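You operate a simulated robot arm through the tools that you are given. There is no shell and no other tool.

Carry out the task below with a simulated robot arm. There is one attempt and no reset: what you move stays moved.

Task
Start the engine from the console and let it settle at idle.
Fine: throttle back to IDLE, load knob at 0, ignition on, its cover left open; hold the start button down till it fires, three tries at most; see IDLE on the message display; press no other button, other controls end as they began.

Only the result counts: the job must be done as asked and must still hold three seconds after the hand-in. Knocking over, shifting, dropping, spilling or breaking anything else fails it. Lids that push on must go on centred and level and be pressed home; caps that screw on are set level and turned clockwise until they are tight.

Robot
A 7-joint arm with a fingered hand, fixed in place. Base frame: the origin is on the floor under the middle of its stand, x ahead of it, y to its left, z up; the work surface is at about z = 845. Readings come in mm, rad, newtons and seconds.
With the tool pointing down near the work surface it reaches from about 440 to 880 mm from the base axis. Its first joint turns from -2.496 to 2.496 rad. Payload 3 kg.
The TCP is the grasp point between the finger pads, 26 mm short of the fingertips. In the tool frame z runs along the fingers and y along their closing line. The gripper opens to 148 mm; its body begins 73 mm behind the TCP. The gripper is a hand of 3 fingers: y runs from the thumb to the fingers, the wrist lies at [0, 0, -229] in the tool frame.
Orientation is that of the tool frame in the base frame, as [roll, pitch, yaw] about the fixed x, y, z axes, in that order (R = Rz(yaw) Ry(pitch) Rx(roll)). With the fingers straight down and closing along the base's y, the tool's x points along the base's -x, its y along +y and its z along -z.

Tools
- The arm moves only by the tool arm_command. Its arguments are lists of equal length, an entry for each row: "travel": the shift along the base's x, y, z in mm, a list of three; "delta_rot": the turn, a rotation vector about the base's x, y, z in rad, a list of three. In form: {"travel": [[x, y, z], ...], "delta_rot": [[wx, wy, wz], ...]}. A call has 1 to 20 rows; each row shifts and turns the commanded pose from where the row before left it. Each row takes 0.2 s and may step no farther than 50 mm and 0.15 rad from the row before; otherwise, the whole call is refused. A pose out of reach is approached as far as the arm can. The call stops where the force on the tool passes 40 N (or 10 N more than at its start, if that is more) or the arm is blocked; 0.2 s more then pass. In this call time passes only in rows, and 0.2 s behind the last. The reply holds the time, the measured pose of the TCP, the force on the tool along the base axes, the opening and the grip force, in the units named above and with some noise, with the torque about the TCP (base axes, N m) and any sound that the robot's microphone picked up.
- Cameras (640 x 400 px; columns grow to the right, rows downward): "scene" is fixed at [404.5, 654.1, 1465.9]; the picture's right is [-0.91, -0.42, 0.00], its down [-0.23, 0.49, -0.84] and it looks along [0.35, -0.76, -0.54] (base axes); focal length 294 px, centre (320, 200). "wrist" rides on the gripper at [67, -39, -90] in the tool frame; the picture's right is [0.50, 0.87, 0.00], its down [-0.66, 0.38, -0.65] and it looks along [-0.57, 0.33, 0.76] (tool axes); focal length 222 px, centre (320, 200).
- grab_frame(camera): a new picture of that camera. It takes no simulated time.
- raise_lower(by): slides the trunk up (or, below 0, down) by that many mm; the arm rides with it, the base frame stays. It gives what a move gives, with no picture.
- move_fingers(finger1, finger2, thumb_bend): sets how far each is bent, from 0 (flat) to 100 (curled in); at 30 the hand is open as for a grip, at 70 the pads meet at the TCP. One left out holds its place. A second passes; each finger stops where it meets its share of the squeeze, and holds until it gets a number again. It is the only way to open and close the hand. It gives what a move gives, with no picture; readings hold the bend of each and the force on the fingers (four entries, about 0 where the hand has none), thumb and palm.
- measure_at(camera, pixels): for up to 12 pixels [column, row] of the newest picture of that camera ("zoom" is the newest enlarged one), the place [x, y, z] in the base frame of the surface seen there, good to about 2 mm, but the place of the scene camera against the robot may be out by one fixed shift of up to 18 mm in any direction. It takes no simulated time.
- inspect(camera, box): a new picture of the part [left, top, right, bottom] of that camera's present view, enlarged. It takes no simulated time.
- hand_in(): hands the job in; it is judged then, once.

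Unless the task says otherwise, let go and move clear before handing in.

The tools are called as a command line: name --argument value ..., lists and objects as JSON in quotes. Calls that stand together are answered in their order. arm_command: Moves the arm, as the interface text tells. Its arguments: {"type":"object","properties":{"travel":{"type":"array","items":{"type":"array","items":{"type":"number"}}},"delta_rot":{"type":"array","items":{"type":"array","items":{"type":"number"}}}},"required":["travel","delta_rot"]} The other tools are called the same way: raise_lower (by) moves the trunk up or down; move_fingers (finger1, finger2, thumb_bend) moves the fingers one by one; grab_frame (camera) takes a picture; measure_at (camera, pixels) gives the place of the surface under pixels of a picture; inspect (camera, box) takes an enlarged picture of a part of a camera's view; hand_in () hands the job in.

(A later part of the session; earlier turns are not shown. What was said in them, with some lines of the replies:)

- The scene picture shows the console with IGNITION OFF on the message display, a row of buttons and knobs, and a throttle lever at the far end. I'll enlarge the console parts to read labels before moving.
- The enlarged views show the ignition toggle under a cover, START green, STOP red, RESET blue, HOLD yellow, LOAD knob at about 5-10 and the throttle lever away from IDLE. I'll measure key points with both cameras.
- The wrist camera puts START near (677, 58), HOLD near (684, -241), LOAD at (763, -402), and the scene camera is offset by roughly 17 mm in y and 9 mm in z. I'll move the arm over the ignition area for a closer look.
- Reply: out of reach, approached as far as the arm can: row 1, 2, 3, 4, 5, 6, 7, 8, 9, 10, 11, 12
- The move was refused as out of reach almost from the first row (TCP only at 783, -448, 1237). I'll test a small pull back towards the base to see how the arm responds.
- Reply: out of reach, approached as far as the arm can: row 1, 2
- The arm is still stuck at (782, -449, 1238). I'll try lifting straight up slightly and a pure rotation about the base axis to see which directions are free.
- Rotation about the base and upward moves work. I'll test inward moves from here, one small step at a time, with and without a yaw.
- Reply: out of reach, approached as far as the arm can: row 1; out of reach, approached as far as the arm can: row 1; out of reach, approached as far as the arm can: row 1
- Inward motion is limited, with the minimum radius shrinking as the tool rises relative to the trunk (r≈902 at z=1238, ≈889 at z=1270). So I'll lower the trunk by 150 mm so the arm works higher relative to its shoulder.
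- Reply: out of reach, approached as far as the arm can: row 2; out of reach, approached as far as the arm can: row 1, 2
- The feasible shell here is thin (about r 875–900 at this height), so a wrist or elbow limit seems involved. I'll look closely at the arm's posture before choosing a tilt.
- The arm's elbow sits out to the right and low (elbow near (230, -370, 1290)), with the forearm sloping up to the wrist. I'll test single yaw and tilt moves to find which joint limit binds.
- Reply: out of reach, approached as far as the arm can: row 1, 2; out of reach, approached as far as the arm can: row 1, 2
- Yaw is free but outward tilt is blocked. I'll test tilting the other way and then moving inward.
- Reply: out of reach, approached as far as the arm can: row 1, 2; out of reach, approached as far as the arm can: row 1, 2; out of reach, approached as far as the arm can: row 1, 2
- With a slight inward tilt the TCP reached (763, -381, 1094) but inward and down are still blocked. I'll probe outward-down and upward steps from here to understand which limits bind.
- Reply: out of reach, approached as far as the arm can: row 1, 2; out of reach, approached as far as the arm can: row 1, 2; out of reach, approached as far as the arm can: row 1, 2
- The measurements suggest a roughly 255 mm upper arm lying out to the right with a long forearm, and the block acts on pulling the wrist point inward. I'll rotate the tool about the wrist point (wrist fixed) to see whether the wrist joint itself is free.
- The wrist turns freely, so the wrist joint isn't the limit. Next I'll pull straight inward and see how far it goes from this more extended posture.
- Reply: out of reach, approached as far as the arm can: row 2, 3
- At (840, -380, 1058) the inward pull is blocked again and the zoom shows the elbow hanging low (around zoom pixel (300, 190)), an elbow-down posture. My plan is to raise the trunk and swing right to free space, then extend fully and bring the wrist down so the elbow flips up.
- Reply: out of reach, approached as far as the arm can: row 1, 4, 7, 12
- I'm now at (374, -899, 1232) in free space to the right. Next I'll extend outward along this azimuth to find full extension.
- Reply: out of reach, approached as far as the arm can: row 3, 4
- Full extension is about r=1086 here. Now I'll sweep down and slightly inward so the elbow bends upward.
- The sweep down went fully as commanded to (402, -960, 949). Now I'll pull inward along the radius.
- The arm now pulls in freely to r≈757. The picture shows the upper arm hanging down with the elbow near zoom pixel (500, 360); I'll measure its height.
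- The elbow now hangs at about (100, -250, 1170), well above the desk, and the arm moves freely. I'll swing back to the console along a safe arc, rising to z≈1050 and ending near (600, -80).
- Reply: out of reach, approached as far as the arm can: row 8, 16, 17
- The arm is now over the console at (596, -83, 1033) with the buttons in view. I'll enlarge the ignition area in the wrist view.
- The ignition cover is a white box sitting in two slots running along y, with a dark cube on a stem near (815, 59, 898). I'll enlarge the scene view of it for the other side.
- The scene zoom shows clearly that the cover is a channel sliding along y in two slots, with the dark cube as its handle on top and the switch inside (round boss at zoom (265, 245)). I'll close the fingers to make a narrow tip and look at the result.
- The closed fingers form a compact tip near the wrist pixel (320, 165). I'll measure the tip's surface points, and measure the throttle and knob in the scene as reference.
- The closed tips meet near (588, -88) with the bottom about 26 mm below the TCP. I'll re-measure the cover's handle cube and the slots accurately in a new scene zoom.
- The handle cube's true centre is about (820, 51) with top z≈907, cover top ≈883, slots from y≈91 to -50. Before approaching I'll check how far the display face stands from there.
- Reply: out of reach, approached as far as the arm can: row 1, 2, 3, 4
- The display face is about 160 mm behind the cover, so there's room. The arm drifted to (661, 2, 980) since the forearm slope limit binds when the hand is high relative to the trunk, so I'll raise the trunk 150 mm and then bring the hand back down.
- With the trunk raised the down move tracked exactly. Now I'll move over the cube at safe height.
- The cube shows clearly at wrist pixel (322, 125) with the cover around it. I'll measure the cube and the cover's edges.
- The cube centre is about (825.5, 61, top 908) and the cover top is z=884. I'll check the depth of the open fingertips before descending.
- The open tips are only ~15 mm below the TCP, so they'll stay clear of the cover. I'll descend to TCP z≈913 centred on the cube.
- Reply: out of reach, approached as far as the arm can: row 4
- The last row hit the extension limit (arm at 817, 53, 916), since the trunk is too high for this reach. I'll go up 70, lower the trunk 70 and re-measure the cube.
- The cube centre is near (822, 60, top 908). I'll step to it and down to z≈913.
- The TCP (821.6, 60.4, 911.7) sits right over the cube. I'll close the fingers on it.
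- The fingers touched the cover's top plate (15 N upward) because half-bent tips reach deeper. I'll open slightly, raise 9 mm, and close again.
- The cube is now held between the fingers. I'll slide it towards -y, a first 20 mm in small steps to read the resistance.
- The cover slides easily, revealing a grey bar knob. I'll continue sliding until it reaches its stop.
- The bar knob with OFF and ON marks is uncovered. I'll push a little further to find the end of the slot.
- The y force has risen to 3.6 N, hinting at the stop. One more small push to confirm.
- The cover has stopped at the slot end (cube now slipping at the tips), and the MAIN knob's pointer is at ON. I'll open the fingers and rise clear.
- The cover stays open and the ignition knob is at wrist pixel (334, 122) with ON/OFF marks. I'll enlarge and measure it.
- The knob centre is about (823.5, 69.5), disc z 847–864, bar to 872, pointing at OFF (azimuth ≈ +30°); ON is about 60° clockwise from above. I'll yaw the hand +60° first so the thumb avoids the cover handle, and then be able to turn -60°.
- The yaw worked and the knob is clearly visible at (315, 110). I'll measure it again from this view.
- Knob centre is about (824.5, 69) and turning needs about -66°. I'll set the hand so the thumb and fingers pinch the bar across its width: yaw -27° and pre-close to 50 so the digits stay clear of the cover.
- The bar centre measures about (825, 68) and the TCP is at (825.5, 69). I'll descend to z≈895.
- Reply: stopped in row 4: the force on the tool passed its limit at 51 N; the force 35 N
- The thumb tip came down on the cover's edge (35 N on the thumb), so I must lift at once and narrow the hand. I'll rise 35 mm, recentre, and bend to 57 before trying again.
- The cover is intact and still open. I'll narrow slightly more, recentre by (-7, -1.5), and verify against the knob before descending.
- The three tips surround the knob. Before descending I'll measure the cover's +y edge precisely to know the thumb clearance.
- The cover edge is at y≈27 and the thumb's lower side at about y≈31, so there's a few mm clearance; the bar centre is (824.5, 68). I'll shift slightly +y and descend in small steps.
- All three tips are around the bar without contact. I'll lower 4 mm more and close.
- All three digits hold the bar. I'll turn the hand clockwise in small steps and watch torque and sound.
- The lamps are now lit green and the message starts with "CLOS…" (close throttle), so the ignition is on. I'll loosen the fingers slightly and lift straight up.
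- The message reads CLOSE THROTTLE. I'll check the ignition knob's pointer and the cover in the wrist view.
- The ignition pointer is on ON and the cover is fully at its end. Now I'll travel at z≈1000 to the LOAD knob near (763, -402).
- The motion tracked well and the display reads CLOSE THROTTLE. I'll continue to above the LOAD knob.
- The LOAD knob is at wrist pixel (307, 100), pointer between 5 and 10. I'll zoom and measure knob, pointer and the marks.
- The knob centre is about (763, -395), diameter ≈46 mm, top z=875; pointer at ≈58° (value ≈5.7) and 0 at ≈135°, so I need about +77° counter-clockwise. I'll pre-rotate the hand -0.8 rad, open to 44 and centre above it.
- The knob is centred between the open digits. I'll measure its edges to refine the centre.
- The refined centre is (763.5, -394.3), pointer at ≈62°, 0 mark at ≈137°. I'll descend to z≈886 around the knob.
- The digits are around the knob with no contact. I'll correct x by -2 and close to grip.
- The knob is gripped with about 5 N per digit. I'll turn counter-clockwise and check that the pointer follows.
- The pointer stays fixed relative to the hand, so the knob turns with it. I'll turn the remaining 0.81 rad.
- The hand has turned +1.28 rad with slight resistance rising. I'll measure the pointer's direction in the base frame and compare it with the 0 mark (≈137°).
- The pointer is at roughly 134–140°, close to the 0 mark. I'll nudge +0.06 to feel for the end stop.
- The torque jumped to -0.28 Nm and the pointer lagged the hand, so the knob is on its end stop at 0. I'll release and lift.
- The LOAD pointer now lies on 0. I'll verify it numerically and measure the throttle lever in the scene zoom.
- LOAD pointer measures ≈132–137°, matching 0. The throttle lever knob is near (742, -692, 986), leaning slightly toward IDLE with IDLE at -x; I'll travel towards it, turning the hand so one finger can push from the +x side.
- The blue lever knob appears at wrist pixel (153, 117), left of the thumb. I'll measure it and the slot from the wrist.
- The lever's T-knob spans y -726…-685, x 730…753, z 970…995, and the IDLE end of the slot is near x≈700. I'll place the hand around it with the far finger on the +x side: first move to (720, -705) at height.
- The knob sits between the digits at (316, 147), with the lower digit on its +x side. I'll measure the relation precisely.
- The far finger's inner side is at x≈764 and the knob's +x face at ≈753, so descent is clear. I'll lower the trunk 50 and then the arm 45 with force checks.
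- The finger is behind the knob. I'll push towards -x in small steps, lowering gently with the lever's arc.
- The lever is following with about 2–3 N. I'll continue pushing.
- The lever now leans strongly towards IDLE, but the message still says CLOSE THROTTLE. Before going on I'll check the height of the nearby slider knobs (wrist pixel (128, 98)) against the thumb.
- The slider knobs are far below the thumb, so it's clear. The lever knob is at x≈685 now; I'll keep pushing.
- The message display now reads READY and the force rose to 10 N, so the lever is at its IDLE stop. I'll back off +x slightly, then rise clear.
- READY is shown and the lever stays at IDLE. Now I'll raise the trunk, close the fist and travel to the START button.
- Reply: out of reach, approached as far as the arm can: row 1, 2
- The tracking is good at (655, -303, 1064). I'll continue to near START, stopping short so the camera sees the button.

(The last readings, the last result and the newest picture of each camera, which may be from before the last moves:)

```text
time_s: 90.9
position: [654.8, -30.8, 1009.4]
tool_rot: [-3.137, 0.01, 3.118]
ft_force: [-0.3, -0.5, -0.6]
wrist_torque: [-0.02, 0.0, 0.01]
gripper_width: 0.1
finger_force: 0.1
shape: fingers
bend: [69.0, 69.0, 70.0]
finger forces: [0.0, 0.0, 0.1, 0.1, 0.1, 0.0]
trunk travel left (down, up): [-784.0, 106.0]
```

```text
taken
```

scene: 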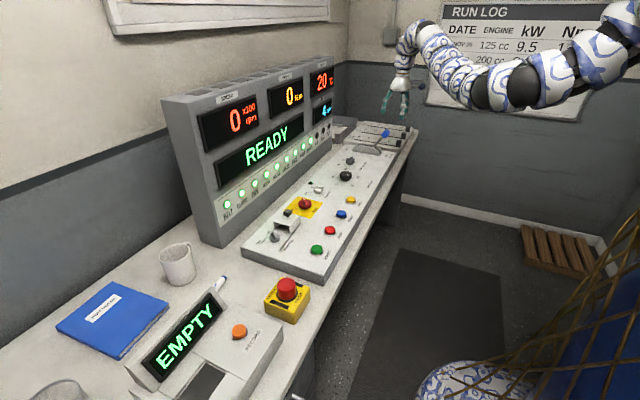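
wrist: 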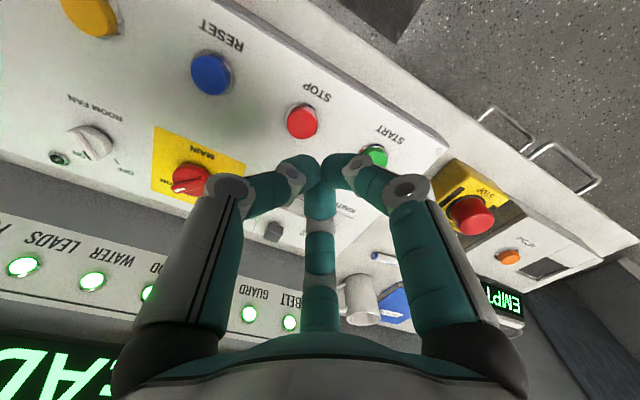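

START is partly visible at (376, 155). I'll move directly above its earlier measured place (680, 56) and measure it there.

arm_command --travel '[[8, 30, 0], [8, 30, 0], [9, 27, 0]]' --delta_rot '[[0, 0, 0], [0, 0, 0], [0, 0, 0]]'

grab_frame --camera "wrist"

inspect --camera "wrist" --box '[240, 60, 400, 180]'

```text
time_s: 91.7
position: [683.0, 55.9, 1011.6]
tool_rot: [-3.136, 0.01, 3.12]
ft_force: [-0.8, 0.3, -0.6]
wrist_torque: [0.01, -0.01, -0.01]
gripper_width: 0.0
finger_force: 0.1
shape: fingers
bend: [69.0, 69.0, 70.0]
finger forces: [0.1, 0.0, 0.0, 0.0, 0.1, 0.1]
trunk travel left (down, up): [-784.0, 106.0]
```

```text
taken
```

wrist: 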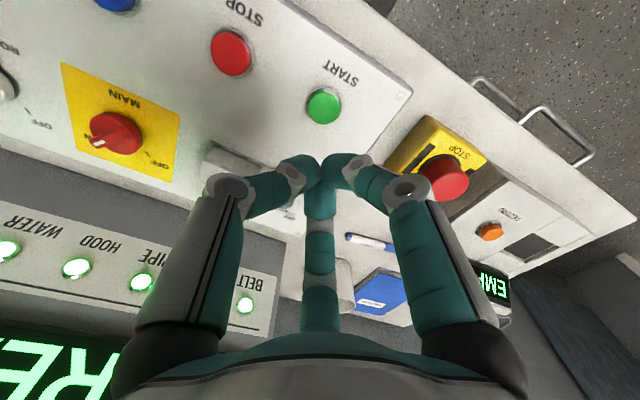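

```text
3.33 times, centred on (320, 120) of wrist
```

zoom: 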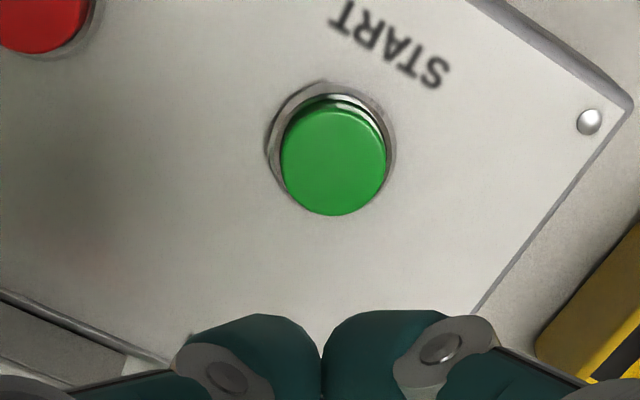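

measure_at --camera "zoom" --pixels '[[335, 162], [290, 165], [380, 165], [335, 125], [335, 205], [270, 150], [330, 92], [230, 200], [450, 200], [270, 340], [370, 340]]'

```text
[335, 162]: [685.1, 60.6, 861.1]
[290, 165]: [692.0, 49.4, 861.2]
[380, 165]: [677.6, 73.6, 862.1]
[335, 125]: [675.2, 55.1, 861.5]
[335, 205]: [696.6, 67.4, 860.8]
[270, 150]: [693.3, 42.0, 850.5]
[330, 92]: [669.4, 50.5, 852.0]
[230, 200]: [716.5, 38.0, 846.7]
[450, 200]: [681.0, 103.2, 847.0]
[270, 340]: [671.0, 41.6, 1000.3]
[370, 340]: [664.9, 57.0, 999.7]
```

The START button's centre is (685, 61) with top z=861, ring below. I'll centre and descend to just above it.

arm_command --travel '[[2.3, 5.4, -30], [0, 0, -35], [0, 0, -30], [0, 0, -18]]' --delta_rot '[[0, 0, 0], [0, 0, 0], [0, 0, 0], [0, 0, 0]]'

grab_frame --camera "wrist"

inspect --camera "scene" --box '[270, 190, 370, 270]'

```text
time_s: 92.7
position: [683.5, 61.5, 897.7]
tool_rot: [-3.137, 0.008, 3.121]
ft_force: [-0.1, -0.3, -0.5]
wrist_torque: [0.0, 0.02, -0.02]
gripper_width: 0.1
finger_force: 0.3
shape: fingers
bend: [69.0, 69.0, 70.0]
finger forces: [0.0, 0.0, 0.0, 0.0, 0.0, 0.0]
trunk travel left (down, up): [-784.0, 106.0]
```

```text
taken
```

wrist: 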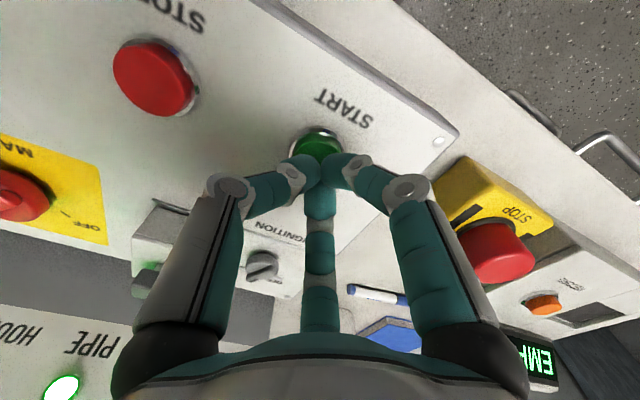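

```text
5.00 times, centred on (320, 230) of scene
```

zoom: 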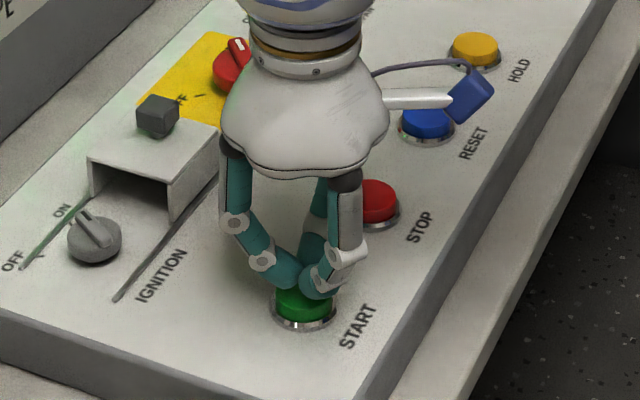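

The closed tips are about 10 mm above the button. I'll press down in small steps and hold, watching force, sound and display.

arm_command --travel '[[1, 0, -8], [0, 0, -3], [0, 0, -2], [0, 0, -2]]' --delta_rot '[[0, 0, 0], [0, 0, 0], [0, 0, 0], [0, 0, 0]]'

grab_frame --camera "scene"

```text
time_s: 93.7
position: [684.2, 61.9, 882.2]
tool_rot: [-3.137, 0.013, 3.12]
ft_force: [-0.1, 0.8, 4.3]
wrist_torque: [0.03, 0.01, 0.03]
gripper_width: 0.2
finger_force: 4.0
shape: fingers
bend: [70.0, 70.0, 70.0]
finger forces: [3.0, 2.5, 0.1, 0.0, 1.9, 0.0]
trunk travel left (down, up): [-784.0, 106.0]
heard: click
```

```text
taken
```

scene: 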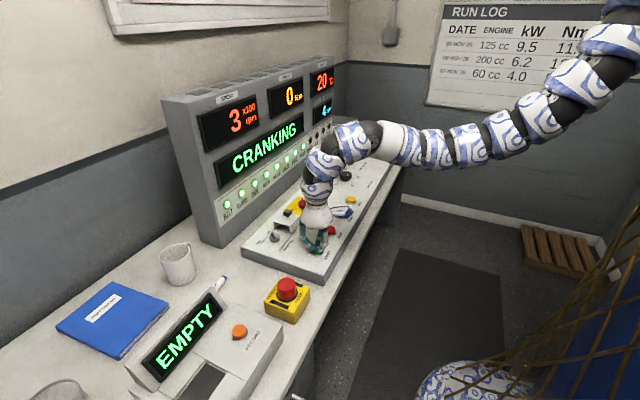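

A click was heard and the display shows CRANKING at 300 rpm. I'll press 1 mm more for margin and hold, checking often.

arm_command --travel '[[0, 0, -1], [0, 0, 0], [0, 0, 0]]' --delta_rot '[[0, 0, 0], [0, 0, 0], [0, 0, 0]]'

inspect --camera "scene" --box '[160, 60, 350, 230]'

```text
time_s: 94.5
position: [683.8, 60.7, 882.9]
tool_rot: [-3.137, 0.012, 3.121]
ft_force: [0.2, 1.4, 13.3]
wrist_torque: [0.04, 0.0, -0.03]
gripper_width: 0.0
finger_force: 7.7
shape: fingers
bend: [70.0, 70.0, 70.0]
finger forces: [6.4, 4.6, 0.0, 0.0, 4.0, 0.0]
trunk travel left (down, up): [-784.0, 106.0]
```

```text
2.35 times, centred on (255, 145) of scene
```

zoom: 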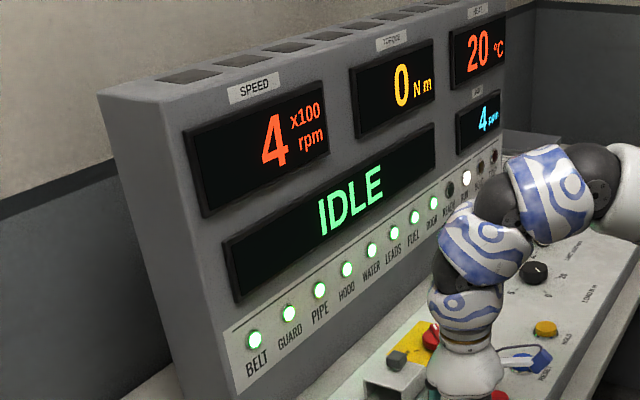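

The display shows IDLE, the RUN lamp is lit and speed is rising past 400 rpm, so it has fired. I'll release the button and lift straight up.

arm_command --travel '[[0, 0, 12], [0, 0, 30], [0, 0, 40]]' --delta_rot '[[0, 0, 0], [0, 0, 0], [0, 0, 0]]'

inspect --camera "scene" --box '[160, 60, 350, 230]'

```text
time_s: 95.3
position: [684.8, 60.0, 965.0]
tool_rot: [-3.137, 0.011, 3.121]
ft_force: [-0.7, 0.6, 0.2]
wrist_torque: [0.02, -0.03, -0.03]
gripper_width: 0.0
finger_force: 0.1
shape: fingers
bend: [70.0, 70.0, 70.0]
finger forces: [0.0, 0.0, 0.0, 0.0, 0.0, 0.0]
trunk travel left (down, up): [-784.0, 106.0]
```

```text
2.35 times, centred on (255, 145) of scene
```

zoom: 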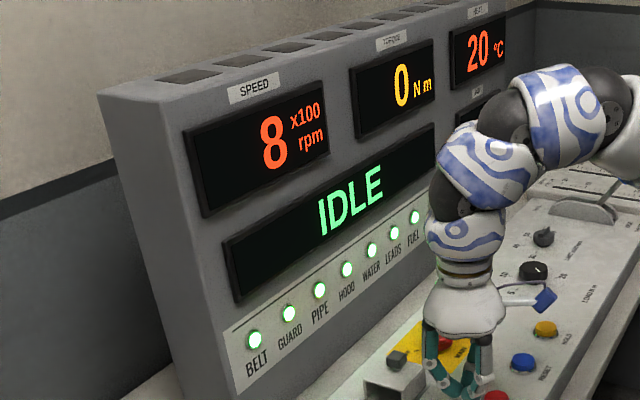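

The engine is running up at 800 rpm with IDLE displayed. I'll move clear upward and let it settle for a few seconds.

arm_command --travel '[[0, 0, 30], [0, -10, 20], [0, 0, 0], [0, 0, 0], [0, 0, 0], [0, 0, 0], [0, 0, 0], [0, 0, 0], [0, 0, 0], [0, 0, 0], [0, 0, 0], [0, 0, 0], [0, 0, 0], [0, 0, 0], [0, 0, 0]]' --delta_rot '[[0, 0, 0], [0, 0, 0], [0, 0, 0], [0, 0, 0], [0, 0, 0], [0, 0, 0], [0, 0, 0], [0, 0, 0], [0, 0, 0], [0, 0, 0], [0, 0, 0], [0, 0, 0], [0, 0, 0], [0, 0, 0], [0, 0, 0]]'

grab_frame --camera "scene"

inspect --camera "scene" --box '[160, 60, 350, 230]'

grab_frame --camera "wrist"

```text
time_s: 98.5
position: [684.9, 50.1, 1013.5]
tool_rot: [-3.135, 0.01, 3.12]
ft_force: [-0.1, 0.1, -0.2]
wrist_torque: [0.05, 0.01, 0.02]
gripper_width: 0.0
finger_force: 0.0
shape: fingers
bend: [70.0, 70.0, 70.0]
finger forces: [0.1, 0.0, 0.0, 0.1, 0.0, 0.1]
trunk travel left (down, up): [-784.0, 106.0]
```

```text
taken
```

scene: 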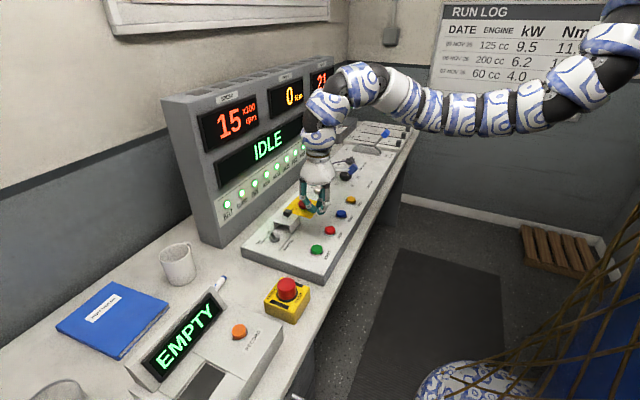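

```text
2.35 times, centred on (255, 145) of scene
```

zoom: 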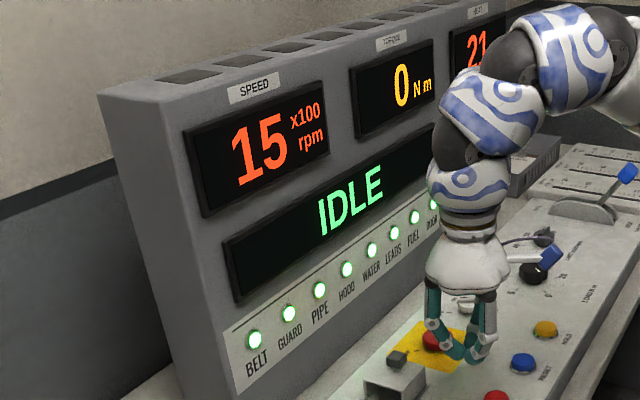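

```text
taken
```

wrist: 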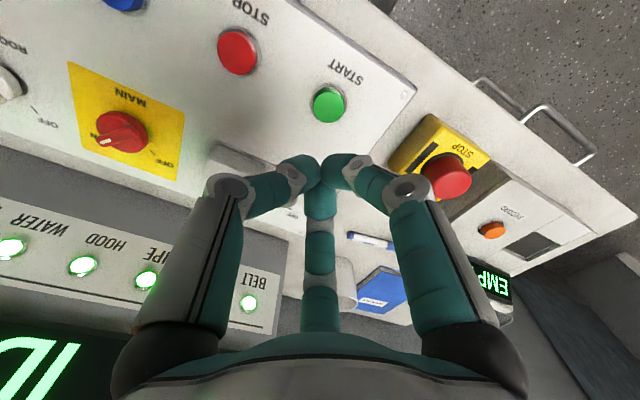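

IDLE is shown at 1500 rpm with 0 N m. I'll wait a few more seconds to confirm it is steady, then check every control.

arm_command --travel '[[0, -30, 10], [0, -30, 0], [0, -30, 0], [0, 0, 0], [0, 0, 0], [0, 0, 0], [0, 0, 0], [0, 0, 0], [0, 0, 0], [0, 0, 0], [0, 0, 0], [0, 0, 0], [0, 0, 0], [0, 0, 0], [0, 0, 0], [0, 0, 0], [0, 0, 0], [0, 0, 0], [0, 0, 0], [0, 0, 0]]' --delta_rot '[[0, 0, 0], [0, 0, 0], [0, 0, 0], [0, 0, 0], [0, 0, 0], [0, 0, 0], [0, 0, 0], [0, 0, 0], [0, 0, 0], [0, 0, 0], [0, 0, 0], [0, 0, 0], [0, 0, 0], [0, 0, 0], [0, 0, 0], [0, 0, 0], [0, 0, 0], [0, 0, 0], [0, 0, 0], [0, 0, 0]]'

inspect --camera "scene" --box '[160, 60, 350, 230]'

inspect --camera "scene" --box '[240, 190, 350, 270]'

inspect --camera "scene" --box '[320, 110, 430, 190]'

grab_frame --camera "wrist"

```text
time_s: 102.7
position: [684.8, -38.4, 1022.5]
tool_rot: [-3.135, 0.011, 3.121]
ft_force: [-0.8, -0.7, 0.2]
wrist_torque: [0.02, 0.01, 0.0]
gripper_width: 0.0
finger_force: 0.1
shape: fingers
bend: [70.0, 70.0, 70.0]
finger forces: [0.1, 0.1, 0.0, 0.0, 0.1, 0.0]
trunk travel left (down, up): [-784.0, 106.0]
```

```text
2.35 times, centred on (255, 145) of scene
```

zoom: 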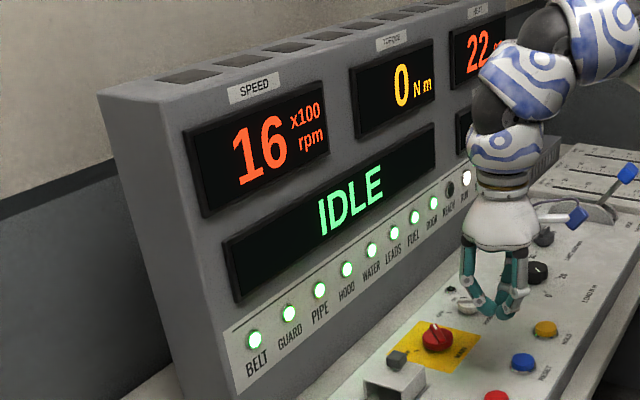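

```text
5.00 times, centred on (295, 230) of scene
```

zoom: 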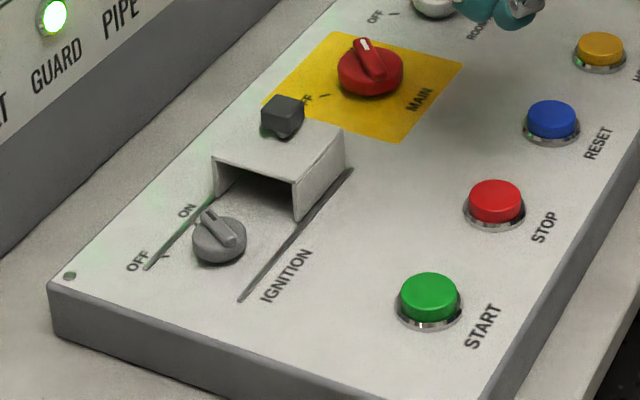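

```text
5.00 times, centred on (375, 150) of scene
```

zoom: 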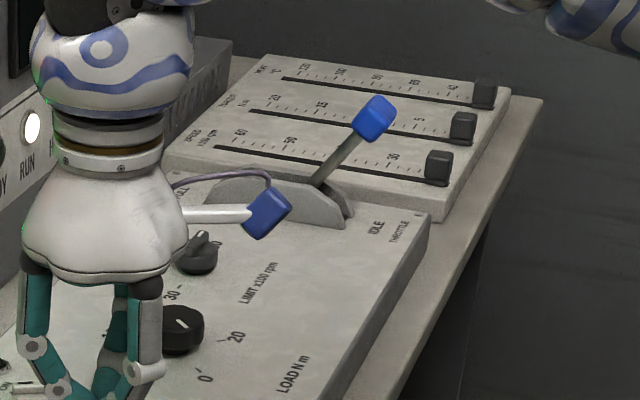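

```text
taken
```

wrist: 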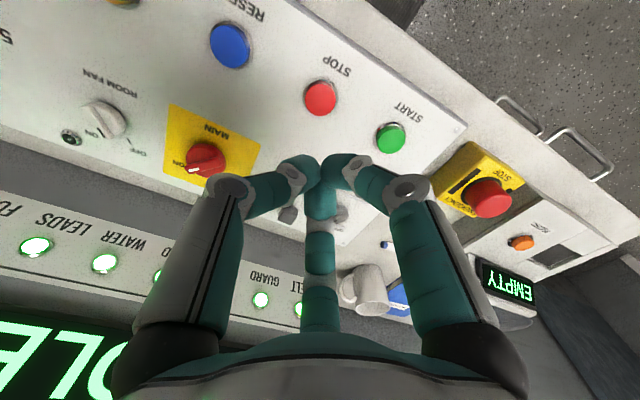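

IDLE holds at 1600 rpm, 0 N m; ignition on ON, cover open, throttle at IDLE. I want one more close look at LOAD, so I'll move the hand along at height to view it from above.

arm_command --travel '[[0, -45, 5], [0, -45, 5], [0, -45, 5], [0, -45, 5], [0, -45, 5], [0, -40, 0], [0, 0, 0], [0, 0, 0]]' --delta_rot '[[0, 0, 0], [0, 0, 0], [0, 0, 0], [0, 0, 0], [0, 0, 0], [0, 0, 0], [0, 0, 0], [0, 0, 0]]'

grab_frame --camera "wrist"

inspect --camera "wrist" --box '[140, 30, 320, 170]'

grab_frame --camera "scene"

```text
time_s: 104.5
position: [683.3, -302.7, 1048.0]
tool_rot: [-3.136, 0.011, 3.123]
ft_force: [-1.5, 0.2, 0.4]
wrist_torque: [-0.02, 0.0, -0.01]
gripper_width: 0.0
finger_force: 0.0
shape: fingers
bend: [70.0, 70.0, 70.0]
finger forces: [0.1, 0.0, 0.0, 0.0, 0.0, 0.0]
trunk travel left (down, up): [-784.0, 106.0]
```

```text
taken
```

wrist: 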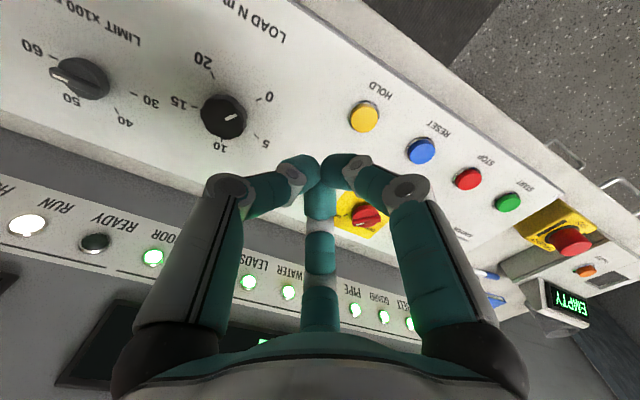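

```text
2.86 times, centred on (230, 100) of wrist
```

zoom: 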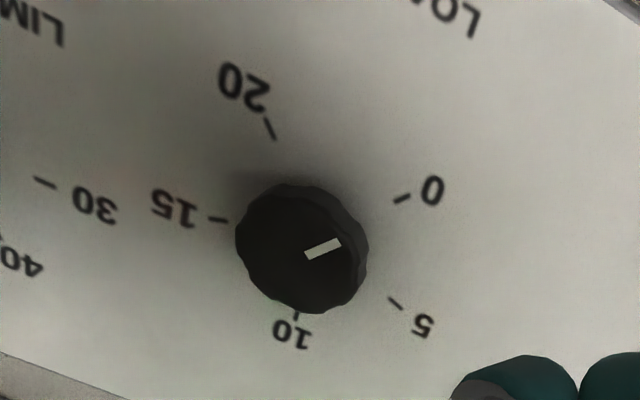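

```text
taken
```

scene: 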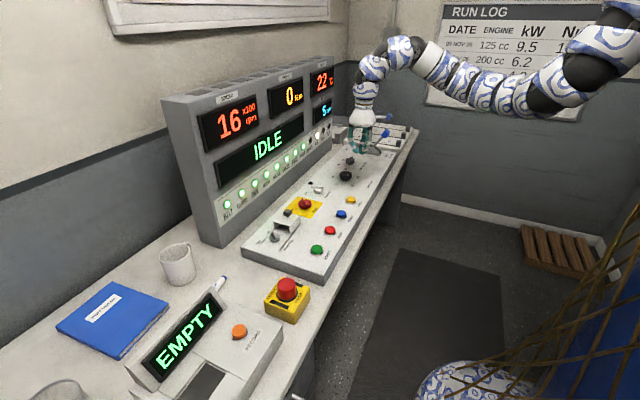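

The LOAD pointer is parallel to and on the 0 tick, speed is steady at 1600 rpm with IDLE shown, and the hand is clear. I'll wait two more seconds and re-check the display.

arm_command --travel '[[0, 0, 0], [0, 0, 0], [0, 0, 0], [0, 0, 0], [0, 0, 0], [0, 0, 0], [0, 0, 0], [0, 0, 0], [0, 0, 0], [0, 0, 0], [0, 0, 0], [0, 0, 0], [0, 0, 0], [0, 0, 0], [0, 0, 0]]' --delta_rot '[[0, 0, 0], [0, 0, 0], [0, 0, 0], [0, 0, 0], [0, 0, 0], [0, 0, 0], [0, 0, 0], [0, 0, 0], [0, 0, 0], [0, 0, 0], [0, 0, 0], [0, 0, 0], [0, 0, 0], [0, 0, 0], [0, 0, 0]]'

inspect --camera "scene" --box '[160, 60, 350, 230]'

inspect --camera "scene" --box '[240, 140, 420, 270]'

```text
time_s: 107.7
position: [685.1, -301.4, 1047.8]
tool_rot: [-3.138, 0.01, 3.122]
ft_force: [0.3, 0.1, -0.3]
wrist_torque: [0.01, -0.01, -0.03]
gripper_width: 0.0
finger_force: 0.0
shape: fingers
bend: [70.0, 70.0, 70.0]
finger forces: [0.0, 0.0, 0.1, 0.1, 0.1, 0.1]
trunk travel left (down, up): [-784.0, 106.0]
```

```text
2.35 times, centred on (255, 145) of scene
```

zoom: 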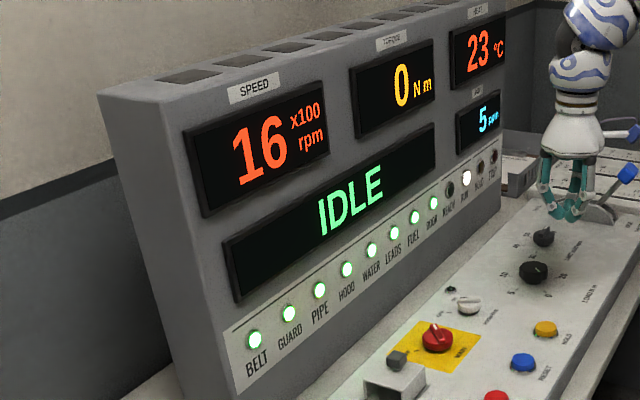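

```text
3.08 times, centred on (330, 205) of scene
```

zoom: 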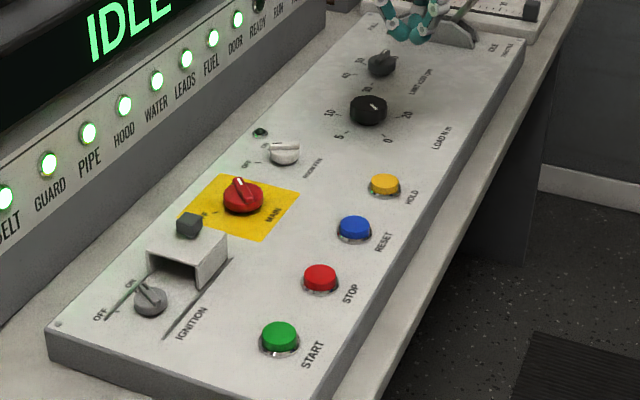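

The display steadily shows IDLE at 1600 rpm and 0 N m with the RUN lamp lit. The ignition is ON with its cover open, LOAD is at 0, the throttle is at IDLE, the other controls are unchanged and the hand is clear, so I'm handing in.

hand_in

```text
The job is handed in.
```

The engine started on the first try and is idling: the display shows IDLE, steady at about 1600 rpm with 0 N m and the RUN lamp lit.

- **Throttle:** the lever is back at IDLE; the message changed from CLOSE THROTTLE to READY when it got there.
- **Load:** the knob is turned to its end stop, with the pointer on the 0 mark.
- **Ignition:** it is on, and the sliding cover is left open at the end of its travel.
- **Start:** I held the button until it fired, roughly a second, then released it. I pressed no other button and left the other controls alone.

While reaching for the ignition knob, the thumb came down on the open cover and the arm stopped at 51 N. I lifted off straight away. The cover looks intact in the later pictures and did not close.
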